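You operate a simulated robot arm through the tools that you are given. There is no shell and no other tool.

Carry out the task below with a simulated two-armed robot. There is one attempt and no reset: what you move stays moved.

## Task
Carry the purple tray with both arms and set it on the top of the side bench.

Only the result counts: the job must be done as asked and must still hold three seconds after the hand-in. Knocking over, shifting, dropping, spilling or breaking anything else fails it.

## Robot
Two 7-joint arms with two-finger parallel grippers on one trunk, on a base that moves. Base frame: it is fixed to the floor where the robot stands at the start and does not move with it; the origin is under the middle of the robot, x ahead of it, y to its left, z up. Readings come in m, rad, newtons and seconds.
The left shoulder is at the start at [0.05, 0.165, 0.855], the right one opposite. With the tool pointing down near the work surface each hand reaches from about 0.1 to 0.68 m from the robot's upright axis, wherever it stands, measured 20 degrees to its own side. Places, roughly: top of the side bench [-2.5, 0.2, 0.8]. Payload 3.91 kg a hand.
The tool frame of a hand sits at the grasp point between the pads (the TCP): z along the fingers, y along the line on which they close. The tips reach 0.03 m beyond it. The gripper opens to 0.11 m. The fingers are 0.02 m wide and 0.01 m thick; the gripper's body (0.048 by 0.112 m) begins 0.055 m behind the TCP.
Orientation is that of the tool frame in the base frame, as a unit quaternion [x, y, z, w]. With the fingers straight down and closing along the base's y, the tool's x points along the base's -x, its y along +y and its z along -z.

## Interface
- The arms move only by the tool nudge_tool. It takes "left_plan", "right_plan" or both (then of equal length, played together; a hand with none holds still); each is a list of rows, each a list of 2 entries, a list of its own where there are three numbers: the shift along the tool's x, y, z in units of 150 mm (1.0 is 150 mm), then the turn, a rotation vector about the tool's x, y, z in units of 90 degrees (1.0 is 90 degrees). In form: [[[x, y, z], [wx, wy, wz]], ...]. A call has 1 to 20 rows; each row is the pose to reach, as a shift and turn from the pose commanded when the call began, along the tool's axes at that moment. "left_gripper" and "right_gripper" are, for a hand that has rows, the opening, from 0 (shut) to 1 (fully open), set as the call begins (left out, the last holds). A call with a number of a shift or a turn outside -1 to 1 is refused whole. Each row takes 0.2 s and may step no farther than 0.05 m and 0.15 rad from the row before; otherwise, or with a gripper value out of range, the whole call is refused. A pose out of reach is approached as far as the arm can. The call stops where the force on the tool passes 40 N (or 10 N more than at its start, if that is more) or the arm is blocked; 0.2 s more then pass. Each finger travels about 0.045 m/s and halts on what it meets, pressing with about 43 N; the grip force reading is that of the motor and also rises with nothing between the fingers. The clock runs only during rows and for 0.2 s after the last one: add rows that repeat a pose to give the fingers time. It gives the time, the measured TCP pose, the force on the tool (base axes), the opening and the grip force at its end, in the units of the frame above (readings bear some noise), with the torque about the TCP (base axes, N m) and any sound that the robot's microphone picked up, and new pictures: "pictures" is both (left out), scene, wrist or none (wrist: the cameras of the hands that moved).
- Cameras (640 x 400 px; columns grow to the right, rows downward): "scene" is now at [0.1067, -0.0208, 1.0085]; the picture's right is [-0.24, -0.97, 0.00], its down [-0.70, 0.18, -0.69] and it looks along [0.67, -0.17, -0.72] (base axes); focal length 279 px, centre (320, 200). "left" rides on the left gripper at [0.072, -0.017, -0.103] in its tool frame; the picture's right is [0.23, 0.97, 0.00], its down [-0.76, 0.18, -0.62] and it looks along [-0.61, 0.14, 0.78] (tool axes); focal length 222 px, centre (320, 200). "right" rides on the right gripper at [0.072, 0.017, -0.103] in its tool frame; the picture's right is [-0.23, 0.97, 0.00], its down [-0.76, -0.18, -0.62] and it looks along [-0.61, -0.14, 0.78] (tool axes); focal length 222 px, centre (320, 200). There is no depth. A picture from a camera that has moved, and an enlarged one, comes with that camera's place and axes in the base frame and with its lens.
- lift_body(by): slides the trunk up (or, below 0, down) by that many m; the arms and the scene camera ride with it, the base frame stays. It gives what a move gives, with no picture.
- base_move(legs): drives the robot by 1 to 6 legs, each [ahead, left, turn to the left] in m, m and rad, along the robot's own axes; the way and the turn of a leg run together, so that a leg with both is an arc; at most 1.5 m and 3.142 rad a leg. The arms and the cameras ride along, it lands a little off, and it stops where it bumps. It gives what a move gives, and a new picture of the scene camera.
- head_to(pan, tilt): turns the head with the scene camera to pan (to the left, within 1.396 rad either way) and tilt (down, from -0.506 to 1.204), counted from straight ahead of the robot. It gives what a move gives, and a new picture of the scene camera.
- zoom(camera, box): a new picture of the part [left, top, right, bottom] of that camera's present view, enlarged. No time passes.
- hand_in(): hands the job in; it is judged then, once.

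Places have to be worked out from the pictures, the camera data and where the tool is seen. Open the grippers and draw the arms clear of the work before you hand the job in, unless the task says otherwise.

The tools are called after ">>>" by a JSON object that holds its "op" and its "data". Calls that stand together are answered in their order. nudge_tool: Moves the arms, as the interface text tells. Its arguments: {"type":"object","properties":{"left_plan":{"type":"array"},"left_gripper":{"type":"number"},"right_plan":{"type":"array"},"right_gripper":{"type":"number"},"pictures":{"type":"string","enum":["both","scene","wrist","none"]}},"required":[]} The other tools are called the same way: lift_body (by) moves the trunk up or down; base_move (legs) drives the base; head_to (pan, tilt) turns the head that bears the scene camera; zoom (camera, box) takes an enlarged picture of a part of a camera's view; hand_in () hands the job in.

At the start:

```text
clock: 0.0
left_position: [0.3421, 0.0818, 0.7534]
left_tool_rot: [0.0, 1.0, -0.001, 0.0]
left_contact_force: [-0.5, -0.2, 0.1]
left_moment: [-0.04, 0.0, -0.01]
left_width: 0.1099
left_finger_force: 0.0
right_position: [0.3332, -0.2498, 0.6704]
right_tool_rot: [0.0, 1.0, 0.0, 0.0]
right_contact_force: [0.6, -0.8, -0.3]
right_moment: [0.0, 0.03, 0.01]
right_width: 0.11
right_finger_force: 0.2
trunk travel left (down, up): [-0.075, 0.428]
robot x, y, heading: [0.0019, 0.0007, -0.004]
head pan, tilt (commanded): [-0.246, 0.806]
```

scene: 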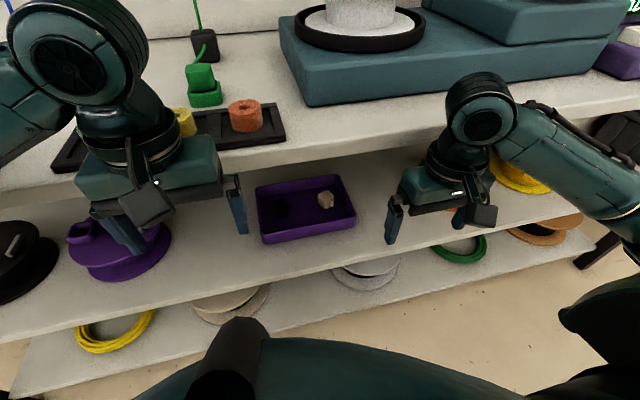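
right: 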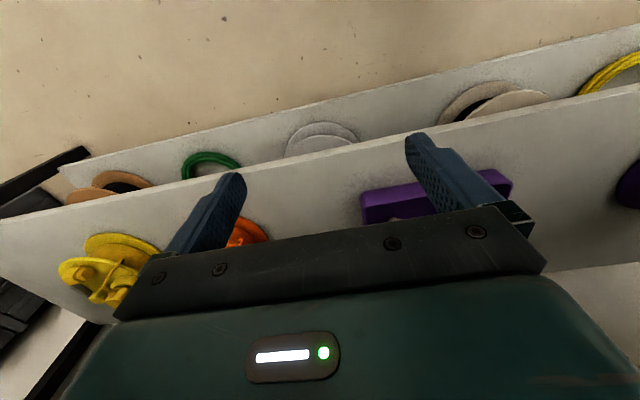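
left: 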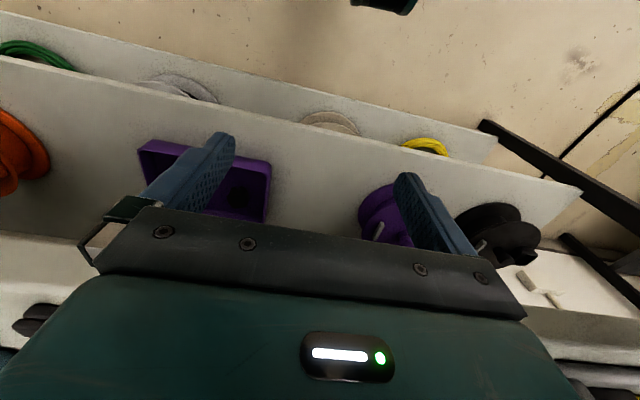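

The purple tray sits on a middle shelf ahead of me with a small object in it, the upper worktop just behind. I look closer before moving anything.

>>> {"op": "zoom", "data": {"camera": "scene", "box": [220, 140, 420, 265]}}

>>> {"op": "zoom", "data": {"camera": "right", "box": [320, 100, 560, 250]}}

>>> {"op": "zoom", "data": {"camera": "left", "box": [100, 100, 340, 250]}}

```text
3.20 times, centred on (320, 202) of scene
camera zoom: at [0.1067, -0.0208, 1.0085], right [-0.24, -0.97, 0.0], down [-0.7, 0.18, -0.69], along [0.67, -0.17, -0.72], focal length 893 px, centre (320, 192)
```

zoom: 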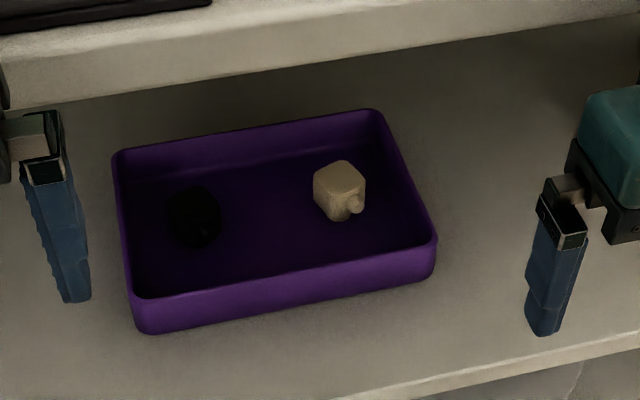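

```text
2.67 times, centred on (440, 175) of right
camera zoom: at [0.2606, -0.2339, 0.7725], right [0.23, 0.97, 0.0], down [0.76, -0.18, 0.62], along [0.61, -0.14, -0.78], focal length 592 px, centre (0, 267)
```

zoom: 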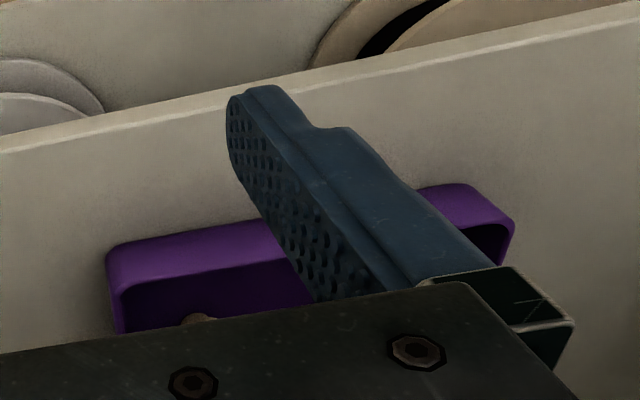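

```text
2.67 times, centred on (220, 175) of left
camera zoom: at [0.2695, 0.0652, 0.8562], right [-0.23, 0.97, 0.0], down [0.76, 0.18, 0.62], along [0.61, 0.14, -0.78], focal length 592 px, centre (587, 267)
```

zoom: 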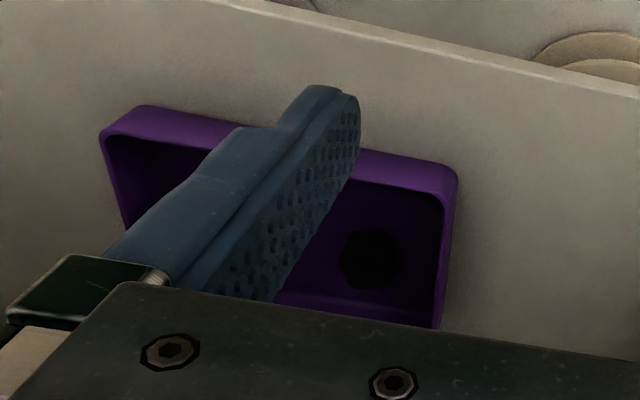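

The tray holds two loose items (a black and a beige one), so it has to stay level. My triangulation puts its rim at about x 0.54–0.70, y −0.23–0.01, z≈0.46, under an upper shelf. I turn the head to look at the surroundings before acting.

>>> {"op": "head_to", "data": {"pan": 1.39, "tilt": 0.4}}

>>> {"op": "head_to", "data": {"pan": -1.39, "tilt": 0.4}}

>>> {"op": "head_to", "data": {"pan": 0.0, "tilt": 0.5}}

```text
clock: 1.7
left_position: [0.3436, 0.082, 0.7531]
left_tool_rot: [0.0, 1.0, 0.0, -0.001]
left_contact_force: [-1.4, -0.4, -0.4]
left_moment: [0.03, 0.02, 0.01]
left_width: 0.1101
left_finger_force: 0.1
right_position: [0.3341, -0.2487, 0.67]
right_tool_rot: [0.0, 1.0, 0.0, 0.0]
right_contact_force: [0.2, -0.9, 0.7]
right_moment: [0.0, -0.01, -0.01]
right_width: 0.1103
right_finger_force: 0.1
trunk travel left (down, up): [-0.075, 0.428]
robot x, y, heading: [-0.0002, 0.0021, 0.002]
head pan, tilt (commanded): [1.389, 0.4]
camera scene: at [0.0456, 0.0899, 1.0442], right [0.98, -0.18, 0.0], down [-0.07, -0.38, -0.92], along [0.17, 0.91, -0.39], focal length 279 px, centre (320, 200)
```

scene: 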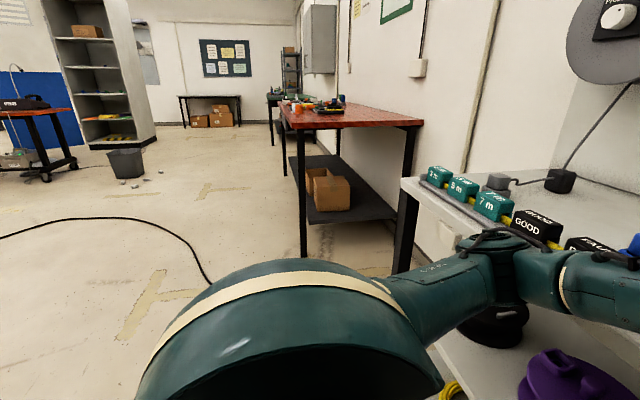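

```text
clock: 4.1
left_position: [0.3435, 0.0817, 0.7529]
left_tool_rot: [0.0, 1.0, 0.0, -0.001]
left_contact_force: [-0.4, -1.0, -0.5]
left_moment: [0.01, -0.01, 0.04]
left_width: 0.11
left_finger_force: 0.0
right_position: [0.333, -0.2491, 0.671]
right_tool_rot: [0.0, 1.0, 0.0, 0.0]
right_contact_force: [1.2, -0.1, 0.0]
right_moment: [0.04, 0.01, 0.0]
right_width: 0.1099
right_finger_force: 0.0
trunk travel left (down, up): [-0.075, 0.428]
robot x, y, heading: [0.0001, 0.0023, -0.005]
head pan, tilt (commanded): [-1.389, 0.4]
camera scene: at [0.0456, -0.0923, 1.0442], right [-0.98, -0.18, 0.0], down [-0.07, 0.38, -0.92], along [0.17, -0.91, -0.39], focal length 279 px, centre (320, 200)
```

scene: 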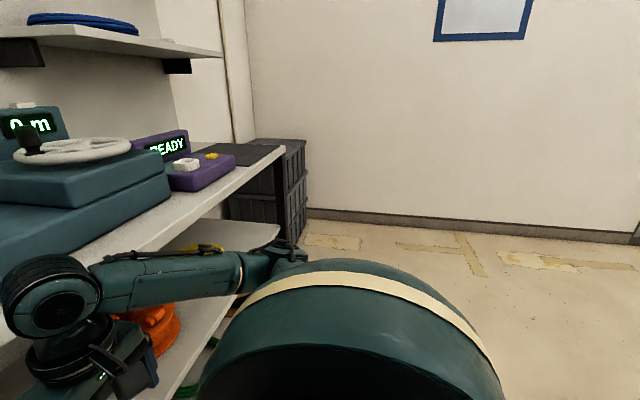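

```text
clock: 5.7
left_position: [0.3434, 0.0818, 0.7532]
left_tool_rot: [0.0, 1.0, 0.0, 0.0]
left_contact_force: [-0.6, 0.1, -0.1]
left_moment: [0.04, -0.01, -0.01]
left_width: 0.1101
left_finger_force: 0.0
right_position: [0.3343, -0.2507, 0.6688]
right_tool_rot: [0.001, 1.0, 0.0, -0.001]
right_contact_force: [0.2, -0.1, 0.6]
right_moment: [-0.02, -0.02, -0.04]
right_width: 0.1099
right_finger_force: 0.0
trunk travel left (down, up): [-0.075, 0.428]
robot x, y, heading: [-0.0024, 0.0, 0.002]
head pan, tilt (commanded): [0.0, 0.499]
camera scene: at [0.1198, -0.0013, 1.0351], right [0.0, -1.0, 0.0], down [-0.48, 0.0, -0.88], along [0.88, 0.0, -0.48], focal length 279 px, centre (320, 200)
```

scene: 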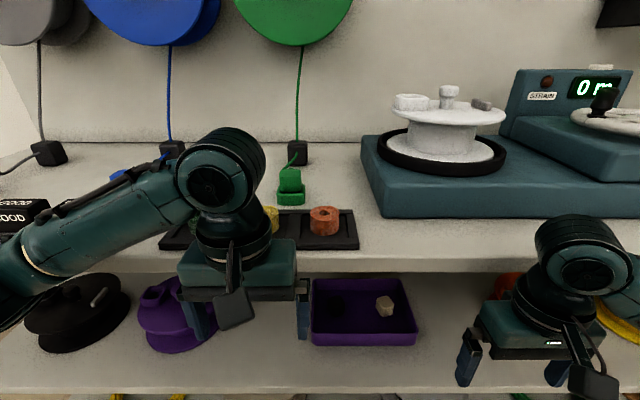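

The surroundings show a clear floor, an upper shelf whose underside is at about z 0.74 and whose front is at x≈0.44, and spools well apart from the tray on both sides. Before touching the tray I back off and turn round with empty hands to see the side bench and the way to it.

>>> {"op": "base_move", "data": {"legs": [[-0.4, 0, 0], [0, 0, 3.1]]}}

```text
clock: 15.5
left_position: [-0.7436, -0.0796, 0.7527]
left_tool_rot: [1.0, -0.005, 0.0, 0.001]
left_contact_force: [0.8, -0.5, 0.1]
left_moment: [0.02, 0.01, -0.03]
left_width: 0.11
left_finger_force: 0.1
right_position: [-0.7297, 0.2528, 0.6709]
right_tool_rot: [1.0, -0.004, 0.0, 0.0]
right_contact_force: [0.8, -0.4, 0.2]
right_moment: [0.0, -0.01, 0.0]
right_width: 0.1101
right_finger_force: 0.0
trunk travel left (down, up): [-0.075, 0.428]
robot x, y, heading: [-0.4028, 0.0001, 3.129]
head pan, tilt (commanded): [0.0, 0.499]
camera scene: at [-0.5195, -0.0002, 1.0351], right [0.01, 1.0, 0.0], down [0.48, 0.0, -0.88], along [-0.88, 0.01, -0.48], focal length 279 px, centre (320, 200)
```

scene: 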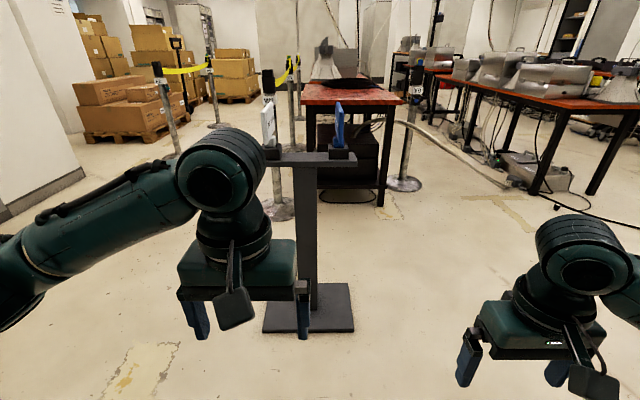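

Behind me a T-shaped stand with two upright things on it stands between me and the red-topped side bench. I enlarge the picture to place both.

>>> {"op": "zoom", "data": {"camera": "scene", "box": [240, 20, 440, 145]}}

>>> {"op": "zoom", "data": {"camera": "scene", "box": [220, 90, 480, 350]}}

>>> {"op": "head_to", "data": {"pan": 0.0, "tilt": 0.15}}

```text
3.20 times, centred on (340, 82) of scene
camera zoom: at [-0.5195, -0.0002, 1.0351], right [0.01, 1.0, 0.0], down [0.48, 0.0, -0.88], along [-0.88, 0.01, -0.48], focal length 893 px, centre (256, 576)
```

zoom: 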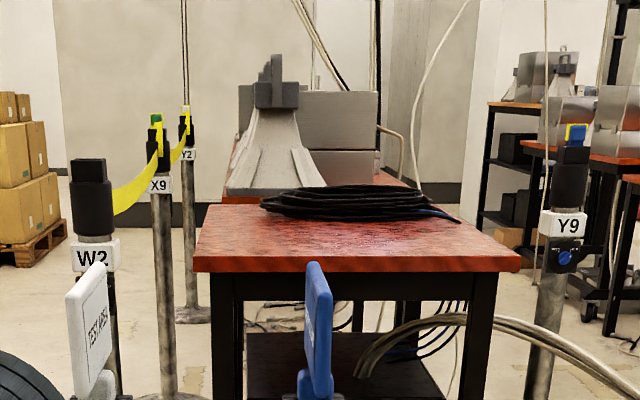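

```text
1.54 times, centred on (350, 220) of scene
camera zoom: at [-0.5195, -0.0002, 1.0351], right [0.01, 1.0, 0.0], down [0.48, 0.0, -0.88], along [-0.88, 0.01, -0.48], focal length 429 px, centre (274, 169)
```

zoom: 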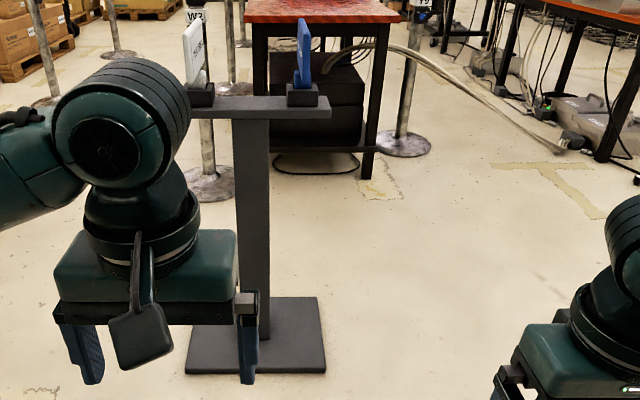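

```text
clock: 16.3
left_position: [-0.7431, -0.079, 0.7535]
left_tool_rot: [1.0, -0.005, 0.001, 0.0]
left_contact_force: [0.6, -1.7, -0.2]
left_moment: [0.0, 0.01, 0.0]
left_width: 0.1102
left_finger_force: 0.0
right_position: [-0.7303, 0.2533, 0.6698]
right_tool_rot: [1.0, -0.005, 0.0, 0.0]
right_contact_force: [0.0, -0.6, -0.3]
right_moment: [0.02, 0.03, 0.01]
right_width: 0.1102
right_finger_force: 0.0
trunk travel left (down, up): [-0.075, 0.428]
robot x, y, heading: [-0.3995, 0.0007, 3.13]
head pan, tilt (commanded): [0.0, 0.15]
camera scene: at [-0.5212, -0.0002, 1.0674], right [0.01, 1.0, 0.0], down [0.15, 0.0, -0.99], along [-0.99, 0.01, -0.15], focal length 279 px, centre (320, 200)
```

scene: 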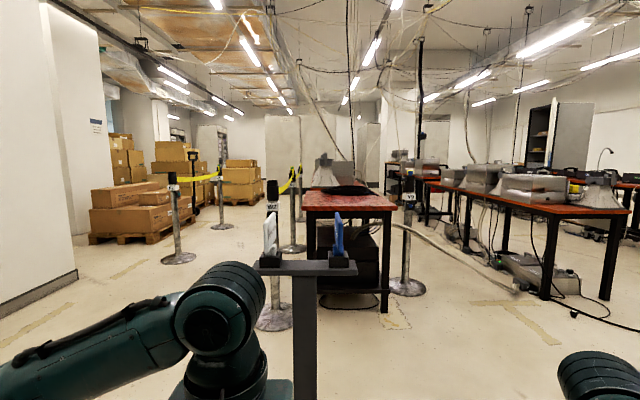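

The stand's base plate is at about x −1.27…−1.54, y −0.23…0.16, and the bench front edge is at about x −2.1, y −0.09…0.46, with a black coil toward its back. I look down to judge the size of my own base.

>>> {"op": "head_to", "data": {"pan": 0.0, "tilt": 1.2}}

>>> {"op": "head_to", "data": {"pan": -1.39, "tilt": 1.0}}

>>> {"op": "head_to", "data": {"pan": -0.6, "tilt": 0.5}}

```text
clock: 17.6
left_position: [-0.743, -0.0783, 0.7528]
left_tool_rot: [1.0, -0.006, 0.0, 0.001]
left_contact_force: [0.5, 0.0, 0.8]
left_moment: [0.01, -0.03, -0.02]
left_width: 0.1102
left_finger_force: 0.0
right_position: [-0.7301, 0.2539, 0.6696]
right_tool_rot: [1.0, -0.004, -0.001, 0.0]
right_contact_force: [-0.7, 0.3, 0.0]
right_moment: [0.0, -0.01, -0.02]
right_width: 0.1101
right_finger_force: 0.0
trunk travel left (down, up): [-0.075, 0.428]
robot x, y, heading: [-0.4004, 0.0011, 3.13]
head pan, tilt (commanded): [0.0, 1.201]
camera scene: at [-0.4845, -0.0006, 0.9814], right [0.01, 1.0, 0.0], down [0.93, -0.01, -0.36], along [-0.36, 0.0, -0.93], focal length 279 px, centre (320, 200)
```

scene: 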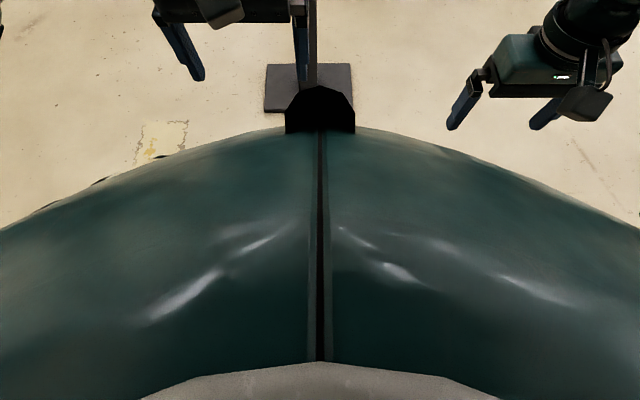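

```text
clock: 19.1
left_position: [-0.7419, -0.0778, 0.7539]
left_tool_rot: [1.0, -0.005, -0.001, 0.0]
left_contact_force: [0.9, -0.1, 0.8]
left_moment: [0.02, 0.0, -0.02]
left_width: 0.11
left_finger_force: 0.0
right_position: [-0.7297, 0.2529, 0.6694]
right_tool_rot: [1.0, -0.004, 0.0, 0.0]
right_contact_force: [-0.1, 0.4, -0.3]
right_moment: [-0.02, -0.01, 0.01]
right_width: 0.11
right_finger_force: 0.1
trunk travel left (down, up): [-0.075, 0.428]
robot x, y, heading: [-0.4025, -0.001, 3.134]
head pan, tilt (commanded): [-1.389, 1.0]
camera scene: at [-0.4405, 0.0675, 0.994], right [0.99, 0.17, 0.0], down [0.14, -0.83, -0.54], along [-0.09, 0.53, -0.84], focal length 279 px, centre (320, 200)
```

scene: 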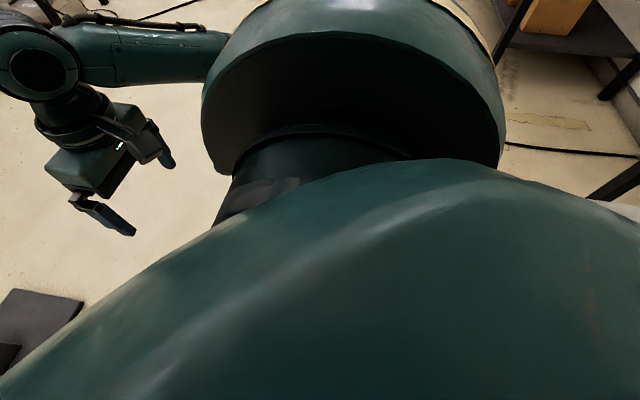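

```text
clock: 20.3
left_position: [-0.7421, -0.0779, 0.7536]
left_tool_rot: [1.0, -0.006, 0.0, 0.0]
left_contact_force: [0.3, -0.3, 0.0]
left_moment: [-0.02, 0.0, 0.02]
left_width: 0.1101
left_finger_force: 0.1
right_position: [-0.7301, 0.253, 0.6707]
right_tool_rot: [1.0, -0.005, 0.0, 0.0]
right_contact_force: [-0.1, 0.8, -0.2]
right_moment: [0.01, -0.02, 0.03]
right_width: 0.11
right_finger_force: 0.1
trunk travel left (down, up): [-0.075, 0.428]
robot x, y, heading: [-0.3961, -0.0002, 3.131]
head pan, tilt (commanded): [-0.6, 0.499]
camera scene: at [-0.503, 0.0511, 1.035], right [0.57, 0.82, 0.0], down [0.39, -0.27, -0.88], along [-0.72, 0.5, -0.48], focal length 279 px, centre (320, 200)
```

scene: 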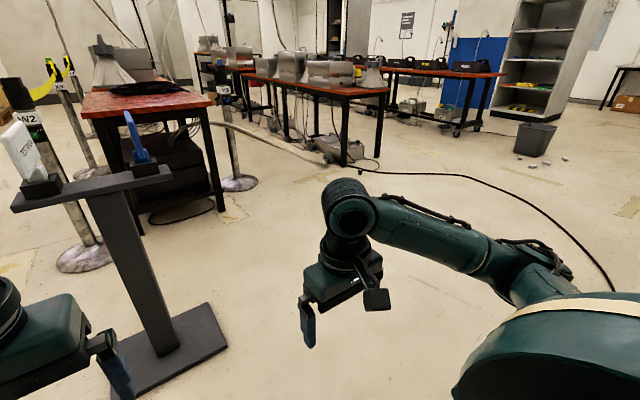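

A wide clear floor opens on the +y side of the stand, so I can go round it there. I check the marks at my torso's edge to estimate the base's footprint.

>>> {"op": "head_to", "data": {"pan": 0.5, "tilt": 1.2}}

>>> {"op": "zoom", "data": {"camera": "scene", "box": [0, 60, 320, 260]}}

>>> {"op": "zoom", "data": {"camera": "scene", "box": [320, 60, 640, 260]}}

```text
clock: 21.6
left_position: [-0.7417, -0.0794, 0.7527]
left_tool_rot: [1.0, -0.006, -0.001, 0.0]
left_contact_force: [1.6, 0.1, -0.2]
left_moment: [0.0, 0.03, 0.01]
left_width: 0.1099
left_finger_force: 0.2
right_position: [-0.7291, 0.254, 0.6703]
right_tool_rot: [1.0, -0.005, -0.001, 0.0]
right_contact_force: [-0.3, 0.0, 0.2]
right_moment: [-0.04, 0.03, -0.05]
right_width: 0.1101
right_finger_force: 0.1
trunk travel left (down, up): [-0.075, 0.428]
robot x, y, heading: [-0.3957, -0.0027, 3.133]
head pan, tilt (commanded): [0.499, 1.201]
camera scene: at [-0.4779, -0.0274, 0.9814], right [-0.47, 0.88, 0.0], down [0.82, 0.44, -0.36], along [-0.32, -0.17, -0.93], focal length 279 px, centre (320, 200)
```

scene: 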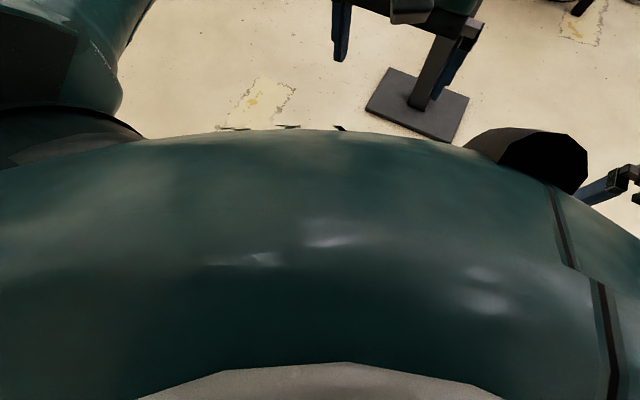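

```text
2.00 times, centred on (160, 160) of scene
camera zoom: at [-0.4779, -0.0274, 0.9814], right [-0.47, 0.88, 0.0], down [0.82, 0.44, -0.36], along [-0.32, -0.17, -0.93], focal length 558 px, centre (640, 280)
```

zoom: 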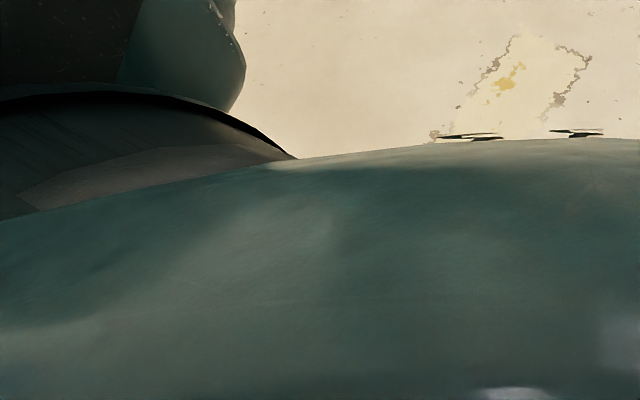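

```text
2.00 times, centred on (480, 160) of scene
camera zoom: at [-0.4779, -0.0274, 0.9814], right [-0.47, 0.88, 0.0], down [0.82, 0.44, -0.36], along [-0.32, -0.17, -0.93], focal length 558 px, centre (0, 280)
```

zoom: 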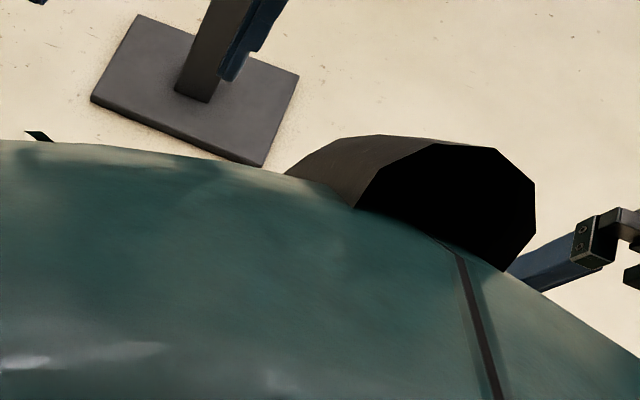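

The base itself stays hidden, but it is shorter than the 0.44 m to the rack front, and I know the route. I turn back to the rack, shift right so that the tray (centre y≈−0.107) is straight ahead, and lower the trunk a little to keep the arms under the upper shelf.

>>> {"op": "base_move", "data": {"legs": [[0, 0, -3.132], [0, -0.105, 0]]}}

>>> {"op": "lift_body", "data": {"by": -0.06}}

>>> {"op": "head_to", "data": {"pan": 0.0, "tilt": 0.5}}

```text
clock: 30.5
left_position: [-0.0557, -0.0217, 0.7538]
left_tool_rot: [-0.003, 1.0, 0.0, 0.0]
left_contact_force: [-0.4, -0.3, 0.1]
left_moment: [-0.02, 0.01, -0.01]
left_width: 0.1102
left_finger_force: 0.0
right_position: [-0.0642, -0.3531, 0.6691]
right_tool_rot: [-0.003, 1.0, 0.0, -0.001]
right_contact_force: [-0.3, 0.2, -0.5]
right_moment: [-0.01, 0.02, 0.01]
right_width: 0.1098
right_finger_force: 0.1
trunk travel left (down, up): [-0.075, 0.428]
robot x, y, heading: [-0.3938, -0.1017, 0.003]
head pan, tilt (commanded): [0.499, 1.201]
camera scene: at [-0.3205, -0.078, 0.9814], right [0.48, -0.88, 0.0], down [-0.82, -0.45, -0.36], along [0.32, 0.17, -0.93], focal length 279 px, centre (320, 200)
```

scene: 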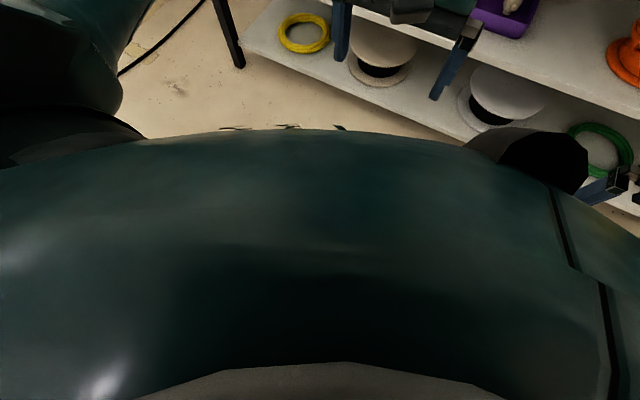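

```text
clock: 31.5
left_position: [-0.0566, -0.021, 0.6936]
left_tool_rot: [-0.002, 1.0, 0.0, 0.0]
left_contact_force: [-0.7, 0.7, -0.8]
left_moment: [0.0, 0.03, -0.01]
left_width: 0.1099
left_finger_force: 0.1
right_position: [-0.0636, -0.3533, 0.6101]
right_tool_rot: [-0.003, 1.0, 0.0, 0.0]
right_contact_force: [-0.2, 0.3, -0.5]
right_moment: [0.0, 0.02, 0.0]
right_width: 0.11
right_finger_force: 0.0
trunk travel left (down, up): [-0.015, 0.488]
robot x, y, heading: [-0.399, -0.1059, 0.003]
head pan, tilt (commanded): [0.499, 1.201]
```

```text
clock: 32.5
left_position: [-0.055, -0.0201, 0.6929]
left_tool_rot: [-0.003, 1.0, -0.001, -0.001]
left_contact_force: [-0.4, 0.3, 0.4]
left_moment: [-0.02, -0.02, -0.02]
left_width: 0.1101
left_finger_force: 0.0
right_position: [-0.0639, -0.3528, 0.6103]
right_tool_rot: [-0.003, 1.0, 0.0, 0.0]
right_contact_force: [0.0, -0.4, -0.3]
right_moment: [0.01, -0.01, 0.03]
right_width: 0.11
right_finger_force: 0.1
trunk travel left (down, up): [-0.015, 0.488]
robot x, y, heading: [-0.4011, -0.1052, 0.004]
head pan, tilt (commanded): [0.0, 0.499]
camera scene: at [-0.2785, -0.1045, 0.975], right [0.0, -1.0, 0.0], down [-0.48, 0.0, -0.88], along [0.88, 0.0, -0.48], focal length 279 px, centre (320, 200)
```

scene: 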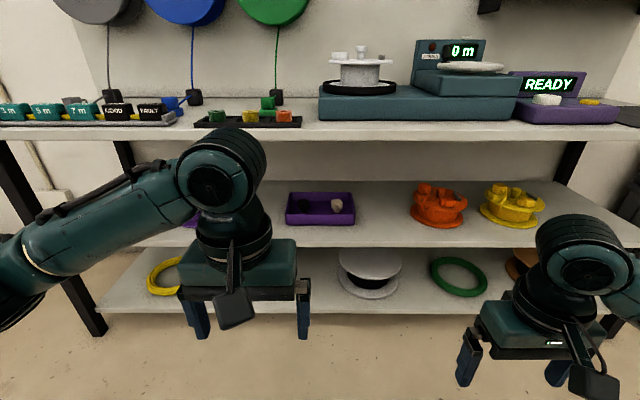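

From here the whole rack is visible. I enlarge the tray and the shelf edges to fix their places by parallax with the earlier view.

>>> {"op": "zoom", "data": {"camera": "scene", "box": [260, 120, 420, 260]}}

>>> {"op": "zoom", "data": {"camera": "scene", "box": [270, 180, 370, 235]}}

```text
2.86 times, centred on (340, 190) of scene
camera zoom: at [-0.2785, -0.1045, 0.975], right [0.0, -1.0, 0.0], down [-0.48, 0.0, -0.88], along [0.88, 0.0, -0.48], focal length 797 px, centre (263, 229)
```

zoom: 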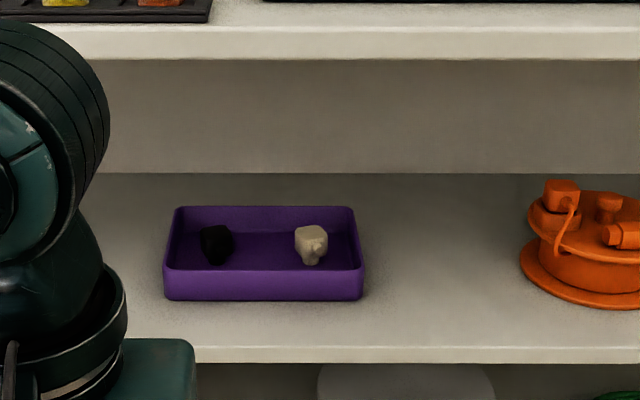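

```text
6.40 times, centred on (320, 208) of scene
camera zoom: at [-0.2785, -0.1045, 0.975], right [0.0, -1.0, 0.0], down [-0.48, 0.0, -0.88], along [0.88, 0.0, -0.48], focal length 1786 px, centre (320, 152)
```

zoom: 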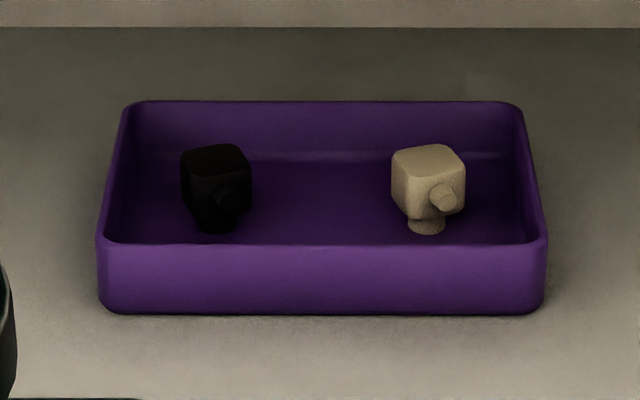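

Parallax puts the rim at z≈0.487, x 0.522–0.68, y −0.222…0.012, the shelf at z≈0.443 and the upper shelf's underside near 0.77. I tilt both tools 40° forward and bring them to y positions over the two short side walls, still well clear of the rack.

>>> {"op": "nudge_tool", "data": {"left_plan": [[[-0.087, 0.026, 0.111], [0, -0.0555, 0]], [[-0.173, 0.052, 0.222], [0, -0.111, 0]], [[-0.26, 0.078, 0.333], [0, -0.1665, 0]], [[-0.347, 0.104, 0.444], [0, -0.222, 0]], [[-0.433, 0.129, 0.554], [0, -0.2775, 0]], [[-0.52, 0.155, 0.665], [0, -0.333, 0]], [[-0.606, 0.181, 0.776], [0, -0.3885, 0]], [[-0.693, 0.207, 0.887], [0, -0.444, 0]]], "right_plan": [[[-0.094, 0.11, 0.042], [0, -0.0555, 0]], [[-0.188, 0.221, 0.083], [0, -0.111, 0]], [[-0.282, 0.331, 0.125], [0, -0.1665, 0]], [[-0.377, 0.442, 0.167], [0, -0.222, 0]], [[-0.471, 0.552, 0.208], [0, -0.2775, 0]], [[-0.565, 0.662, 0.25], [0, -0.333, 0]], [[-0.659, 0.773, 0.291], [0, -0.3885, 0]], [[-0.753, 0.883, 0.333], [0, -0.444, 0]]], "left_gripper": 0.3, "right_gripper": 0.3}}

```text
clock: 34.4
left_position: [0.0473, 0.011, 0.5603]
left_tool_rot: [-0.002, 0.939, 0.001, 0.343]
left_contact_force: [1.3, 0.1, -0.4]
left_moment: [-0.02, 0.0, 0.01]
left_width: 0.033
left_finger_force: 0.0
right_position: [0.0477, -0.2202, 0.5589]
right_tool_rot: [-0.003, 0.94, 0.001, 0.342]
right_contact_force: [-0.3, 0.7, 0.3]
right_moment: [0.05, 0.0, -0.01]
right_width: 0.0329
right_finger_force: 0.1
trunk travel left (down, up): [-0.015, 0.488]
robot x, y, heading: [-0.3984, -0.1045, -0.001]
head pan, tilt (commanded): [0.0, 0.499]
camera scene: at [-0.2785, -0.1047, 0.9751], right [0.0, -1.0, 0.0], down [-0.48, 0.0, -0.88], along [0.88, 0.0, -0.48], focal length 279 px, centre (320, 200)
camera right: at [-0.0732, -0.204, 0.5914], right [0.17, 0.97, 0.15], down [0.18, -0.18, 0.97], along [0.97, -0.14, -0.21], focal length 222 px, centre (320, 200)
camera left: at [-0.0748, -0.0058, 0.5918], right [-0.18, 0.97, -0.15], down [0.18, 0.18, 0.97], along [0.97, 0.15, -0.21], focal length 222 px, centre (320, 200)
```

scene: 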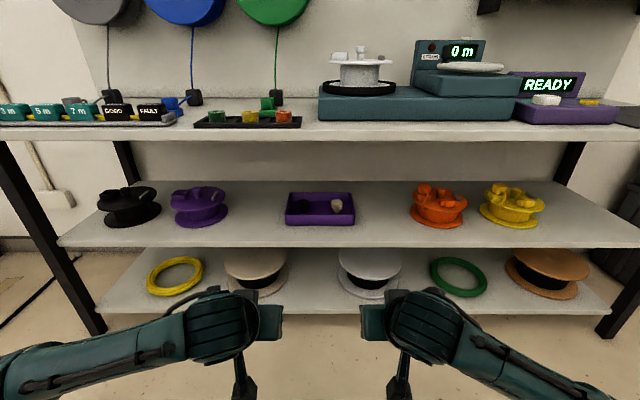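
right: 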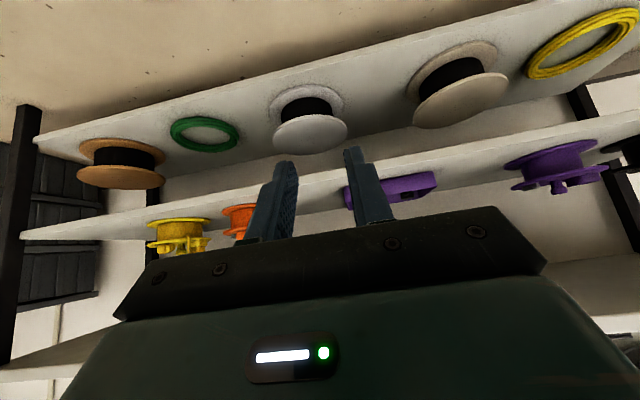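
left: 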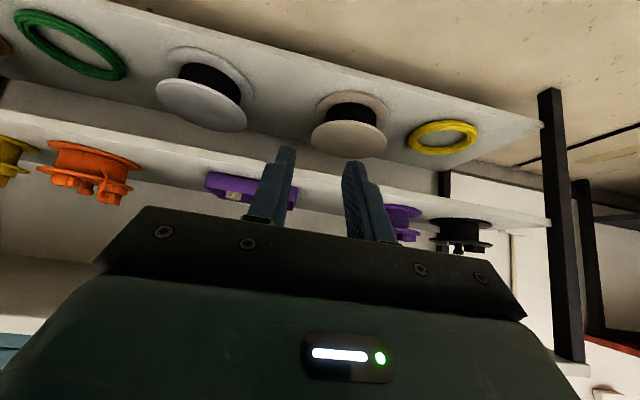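

Both tools are tilted and placed at y≈0.011 and −0.220, exactly opposite the tray's two short walls. I drive forward to the start distance from the rack, which brings the fingertips just into the gap, well above the shelf.

>>> {"op": "base_move", "data": {"legs": [[0.395, 0, 0]]}}

```text
clock: 36.8
left_position: [0.4431, 0.014, 0.5595]
left_tool_rot: [-0.003, 0.94, 0.002, 0.342]
left_contact_force: [-0.6, -0.2, 0.2]
left_moment: [0.02, 0.01, 0.03]
left_width: 0.033
left_finger_force: 0.0
right_position: [0.446, -0.2173, 0.5599]
right_tool_rot: [-0.003, 0.94, 0.001, 0.342]
right_contact_force: [-0.1, 0.2, -0.1]
right_moment: [-0.01, 0.02, -0.02]
right_width: 0.0331
right_finger_force: 0.2
trunk travel left (down, up): [-0.015, 0.488]
robot x, y, heading: [-0.0031, -0.1024, 0.011]
head pan, tilt (commanded): [0.0, 0.499]
camera scene: at [0.1179, -0.1027, 0.9751], right [0.0, -1.0, 0.0], down [-0.48, 0.0, -0.88], along [0.88, 0.0, -0.48], focal length 279 px, centre (320, 200)
```

scene: 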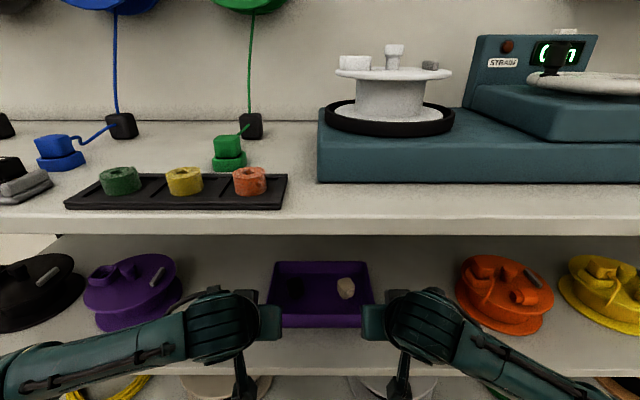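

The hands are at the mouth of the shelf gap, free of contact. I tilt the head down and zoom to refine the tray's walls from this closer view.

>>> {"op": "head_to", "data": {"pan": 0.0, "tilt": 0.8}}

>>> {"op": "zoom", "data": {"camera": "scene", "box": [220, 120, 420, 245]}}

>>> {"op": "zoom", "data": {"camera": "right", "box": [200, 80, 520, 280]}}

>>> {"op": "zoom", "data": {"camera": "left", "box": [120, 80, 440, 280]}}

```text
clock: 37.6
left_position: [0.4432, 0.0126, 0.5582]
left_tool_rot: [-0.002, 0.94, 0.001, 0.341]
left_contact_force: [-0.4, 0.7, 0.2]
left_moment: [-0.01, -0.02, 0.01]
left_width: 0.0329
left_finger_force: 0.1
right_position: [0.4444, -0.2182, 0.5605]
right_tool_rot: [-0.002, 0.94, 0.001, 0.342]
right_contact_force: [-0.4, -0.4, 0.5]
right_moment: [0.0, -0.03, 0.02]
right_width: 0.0329
right_finger_force: 0.1
trunk travel left (down, up): [-0.015, 0.488]
robot x, y, heading: [0.0006, -0.1036, 0.005]
head pan, tilt (commanded): [0.0, 0.799]
camera scene: at [0.1076, -0.1028, 0.9492], right [0.0, -1.0, 0.0], down [-0.72, 0.0, -0.7], along [0.7, 0.0, -0.72], focal length 279 px, centre (320, 200)
```

scene: 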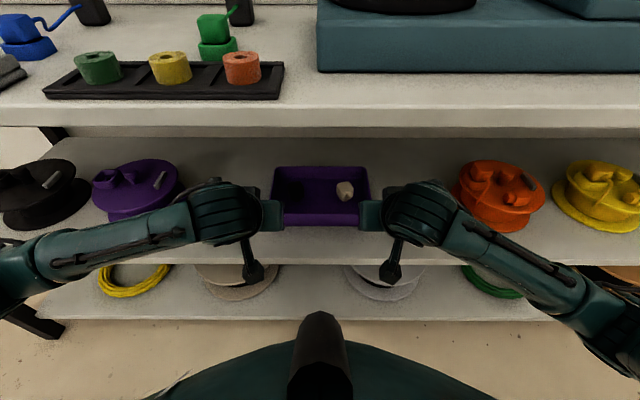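

```text
3.20 times, centred on (320, 182) of scene
camera zoom: at [0.1076, -0.1028, 0.9492], right [0.0, -1.0, 0.0], down [-0.72, 0.0, -0.7], along [0.7, 0.0, -0.72], focal length 893 px, centre (320, 256)
```

zoom: 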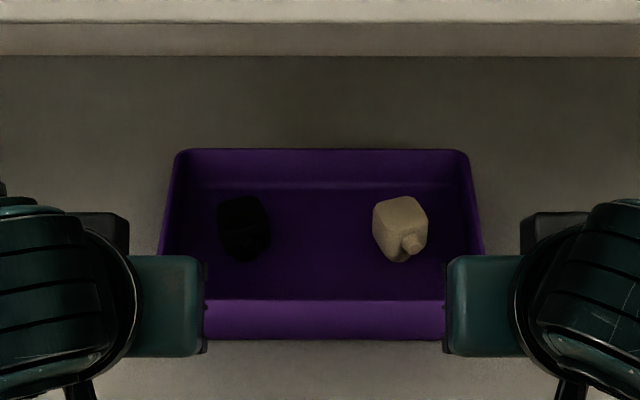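

```text
2.00 times, centred on (360, 180) of right
camera zoom: at [0.3231, -0.2021, 0.5917], right [0.17, 0.97, 0.15], down [0.18, -0.18, 0.97], along [0.97, -0.14, -0.21], focal length 444 px, centre (240, 240)
```

zoom: 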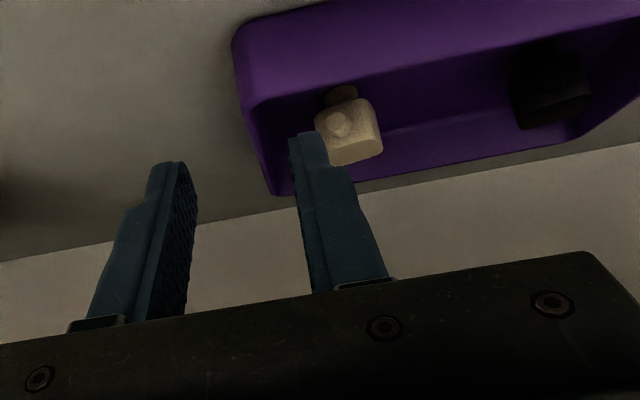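

```text
2.00 times, centred on (280, 180) of left
camera zoom: at [0.3214, -0.0039, 0.5921], right [-0.18, 0.97, -0.15], down [0.18, 0.18, 0.97], along [0.97, 0.15, -0.21], focal length 444 px, centre (400, 240)
```

zoom: 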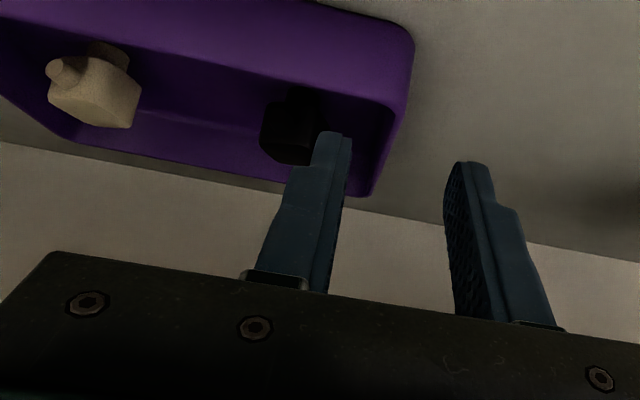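

The wrist views show each hand's fingers straddling its side wall line; I estimate wall centres at y≈0.017 (left) and −0.217 (right), tray centre x≈0.597, rim z≈0.49. I advance both hands 0.153 m at constant height so they hover over the walls.

>>> {"op": "nudge_tool", "data": {"left_plan": [[[-0.098, 0.003, 0.082], [0, 0, 0]], [[-0.197, 0.005, 0.165], [0, 0, 0]], [[-0.295, 0.008, 0.247], [0, 0, 0]], [[-0.393, 0.01, 0.33], [0, 0, 0]], [[-0.491, 0.013, 0.412], [0, 0, 0]], [[-0.59, 0.015, 0.495], [0, 0, 0]], [[-0.688, 0.018, 0.577], [0, 0, 0]], [[-0.786, 0.02, 0.66], [0, 0, 0]]], "right_plan": [[[-0.097, 0.001, 0.081], [0, 0, 0]], [[-0.194, 0.002, 0.163], [0, 0, 0]], [[-0.291, 0.003, 0.244], [0, 0, 0]], [[-0.388, 0.004, 0.326], [0, 0, 0]], [[-0.485, 0.005, 0.407], [0, 0, 0]], [[-0.582, 0.006, 0.489], [0, 0, 0]], [[-0.679, 0.007, 0.57], [0, 0, 0]], [[-0.776, 0.007, 0.652], [0, 0, 0]]]}}

```text
clock: 39.4
left_position: [0.5993, 0.0174, 0.5596]
left_tool_rot: [-0.004, 0.94, 0.002, 0.342]
left_contact_force: [0.5, 0.4, -0.4]
left_moment: [-0.03, 0.01, 0.0]
left_width: 0.0331
left_finger_force: 0.0
right_position: [0.5979, -0.2145, 0.5599]
right_tool_rot: [-0.003, 0.94, 0.001, 0.341]
right_contact_force: [-0.1, -0.1, 0.6]
right_moment: [-0.02, -0.04, -0.03]
right_width: 0.033
right_finger_force: 0.2
trunk travel left (down, up): [-0.015, 0.488]
robot x, y, heading: [-0.0017, -0.1014, 0.004]
head pan, tilt (commanded): [0.0, 0.799]
camera scene: at [0.1075, -0.1027, 0.9491], right [0.0, -1.0, 0.0], down [-0.72, 0.0, -0.7], along [0.7, 0.0, -0.72], focal length 279 px, centre (320, 200)
camera right: at [0.4752, -0.2, 0.5913], right [0.17, 0.97, 0.15], down [0.18, -0.18, 0.97], along [0.97, -0.14, -0.21], focal length 222 px, centre (320, 200)
camera left: at [0.4765, 0.0001, 0.5918], right [-0.18, 0.97, -0.15], down [0.18, 0.18, 0.97], along [0.97, 0.15, -0.21], focal length 222 px, centre (320, 200)
```

scene: 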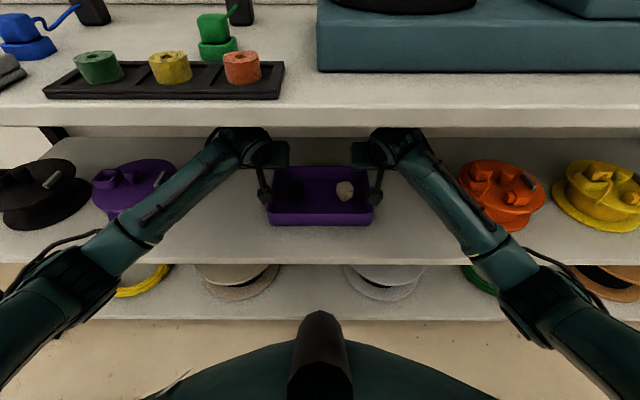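
right: 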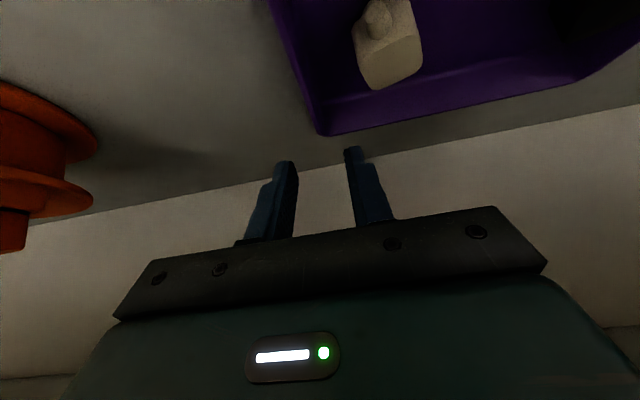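
left: 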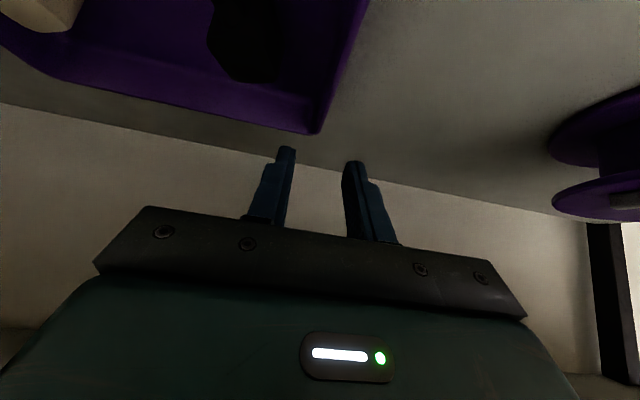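

Both hands hover over the side walls at z 0.56; the walls' outer edges come out at y≈0.018 and −0.218, within 1–2 mm of the fingers' middle. I lower 0.045 m, so that the tips come about to rim height, and check.

>>> {"op": "nudge_tool", "data": {"left_plan": [[[0.039, -0.002, 0.046], [0, 0, 0]], [[0.077, -0.004, 0.092], [0, 0, 0]], [[0.116, -0.005, 0.138], [0, 0, 0]], [[0.154, -0.006, 0.184], [0, 0, 0]], [[0.193, -0.007, 0.23], [0, 0, 0]]], "right_plan": [[[0.039, -0.002, 0.046], [0, 0, 0]], [[0.077, -0.004, 0.092], [0, 0, 0]], [[0.116, -0.006, 0.138], [0, 0, 0]], [[0.154, -0.008, 0.184], [0, 0, 0]], [[0.193, -0.01, 0.23], [0, 0, 0]]]}}

>>> {"op": "zoom", "data": {"camera": "scene", "box": [230, 130, 410, 245]}}

```text
clock: 40.6
left_position: [0.5983, 0.0164, 0.5148]
left_tool_rot: [-0.002, 0.94, 0.001, 0.342]
left_contact_force: [0.0, 0.3, -0.1]
left_moment: [-0.04, 0.02, 0.01]
left_width: 0.0328
left_finger_force: 0.0
right_position: [0.598, -0.2165, 0.5142]
right_tool_rot: [-0.003, 0.94, 0.001, 0.342]
right_contact_force: [1.0, 0.4, -0.1]
right_moment: [0.01, -0.01, 0.01]
right_width: 0.0331
right_finger_force: 0.0
trunk travel left (down, up): [-0.015, 0.488]
robot x, y, heading: [0.0009, -0.1054, 0.005]
head pan, tilt (commanded): [0.0, 0.799]
camera scene: at [0.1075, -0.1028, 0.9491], right [0.0, -1.0, 0.0], down [-0.72, 0.0, -0.7], along [0.7, 0.0, -0.72], focal length 279 px, centre (320, 200)
camera right: at [0.4753, -0.2017, 0.5464], right [0.17, 0.97, 0.15], down [0.18, -0.18, 0.97], along [0.97, -0.14, -0.21], focal length 222 px, centre (320, 200)
camera left: at [0.4757, -0.0009, 0.5468], right [-0.18, 0.97, -0.15], down [0.18, 0.18, 0.97], along [0.97, 0.15, -0.21], focal length 222 px, centre (320, 200)
```

scene: 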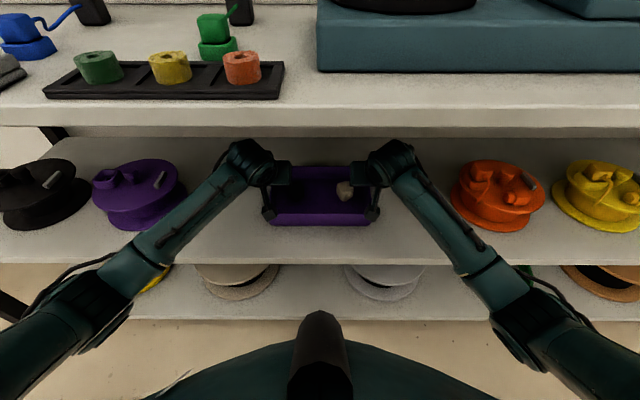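
right: 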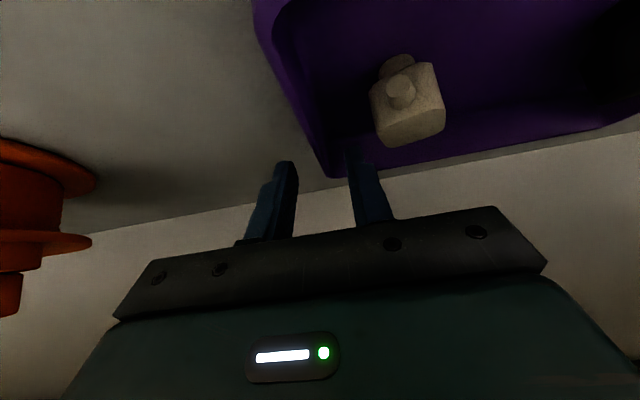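
left: 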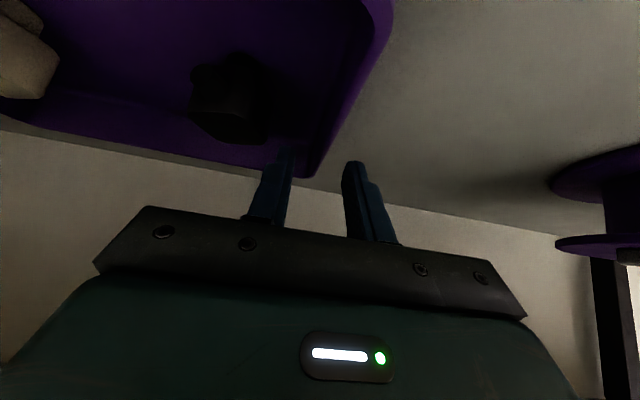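

```text
3.48 times, centred on (320, 188) of scene
camera zoom: at [0.1075, -0.1028, 0.9491], right [0.0, -1.0, 0.0], down [-0.72, 0.0, -0.7], along [0.7, 0.0, -0.72], focal length 971 px, centre (320, 244)
```

zoom: 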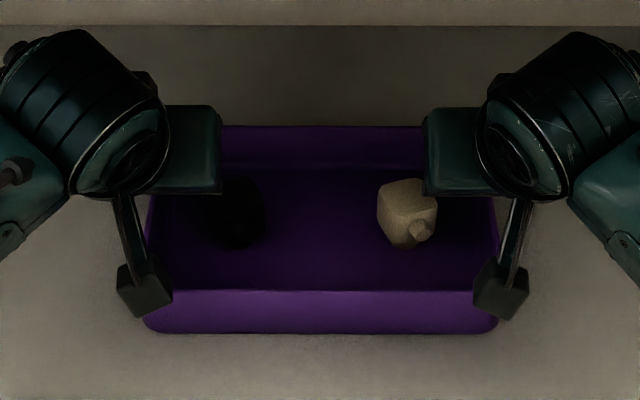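

The tips are at rim level with the wall midway between the fingers on both sides, no contact forces, and both items clear of the inner fingers. I lower the last 0.026 m to the grasp depth.

>>> {"op": "nudge_tool", "data": {"left_plan": [[[0.028, 0, 0.033], [0, 0, 0]], [[0.056, 0, 0.067], [0, 0, 0]], [[0.083, 0, 0.1], [0, 0, 0]], [[0.111, 0, 0.133], [0, 0, 0]]], "right_plan": [[[0.028, 0, 0.033], [0, 0, 0]], [[0.056, 0, 0.067], [0, 0, 0]], [[0.083, 0, 0.1], [0, 0, 0]], [[0.111, 0, 0.133], [0, 0, 0]]], "pictures": "both"}}

>>> {"op": "zoom", "data": {"camera": "left", "box": [160, 60, 420, 260]}}

>>> {"op": "zoom", "data": {"camera": "right", "box": [220, 60, 480, 260]}}

```text
clock: 41.6
left_position: [0.5983, 0.0161, 0.4878]
left_tool_rot: [-0.002, 0.94, 0.0, 0.342]
left_contact_force: [0.3, 0.3, -0.8]
left_moment: [-0.03, 0.0, 0.03]
left_width: 0.0331
left_finger_force: 0.0
right_position: [0.5975, -0.2166, 0.4893]
right_tool_rot: [-0.003, 0.94, 0.001, 0.342]
right_contact_force: [-0.2, 0.2, 0.2]
right_moment: [0.03, 0.02, -0.03]
right_width: 0.0329
right_finger_force: 0.1
trunk travel left (down, up): [-0.015, 0.488]
robot x, y, heading: [-0.0044, -0.0984, 0.005]
head pan, tilt (commanded): [0.0, 0.799]
camera scene: at [0.1076, -0.1028, 0.9491], right [0.0, -1.0, 0.0], down [-0.72, 0.0, -0.7], along [0.7, 0.0, -0.72], focal length 279 px, centre (320, 200)
camera right: at [0.4755, -0.2019, 0.5204], right [0.17, 0.97, 0.15], down [0.18, -0.18, 0.97], along [0.97, -0.14, -0.21], focal length 222 px, centre (320, 200)
camera left: at [0.4758, -0.0013, 0.521], right [-0.18, 0.97, -0.15], down [0.18, 0.18, 0.97], along [0.97, 0.15, -0.21], focal length 222 px, centre (320, 200)
```

scene: 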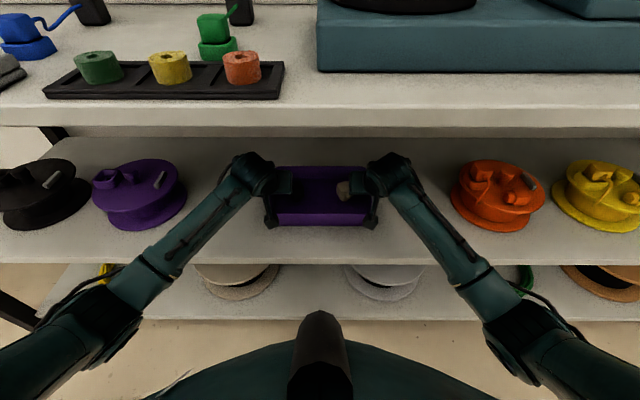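
right: 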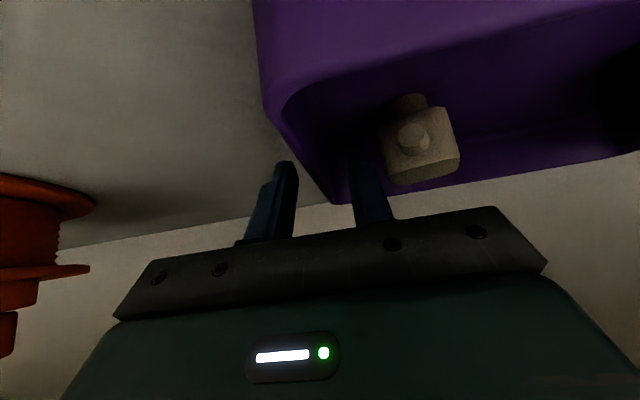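
left: 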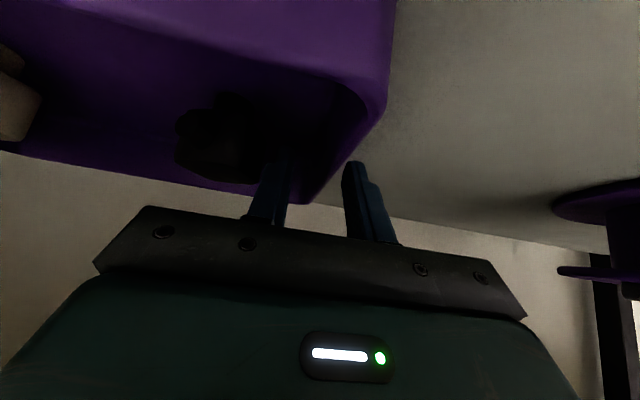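

```text
2.00 times, centred on (290, 160) of left
camera zoom: at [0.4758, -0.0013, 0.521], right [-0.18, 0.97, -0.15], down [0.18, 0.18, 0.97], along [0.97, 0.15, -0.21], focal length 444 px, centre (380, 280)
```

zoom: 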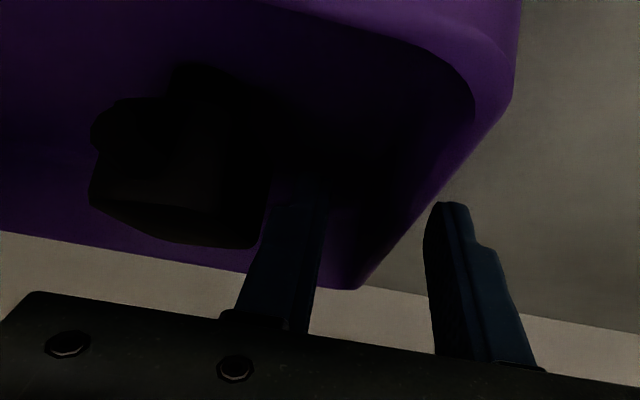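

```text
2.00 times, centred on (350, 160) of right
camera zoom: at [0.4755, -0.2019, 0.5204], right [0.17, 0.97, 0.15], down [0.18, -0.18, 0.97], along [0.97, -0.14, -0.21], focal length 444 px, centre (260, 280)
```

zoom: 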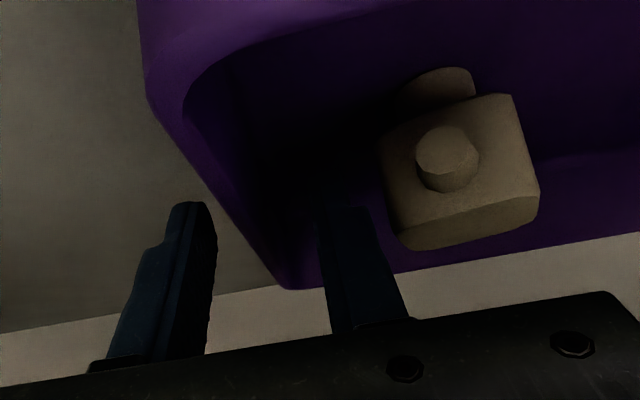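

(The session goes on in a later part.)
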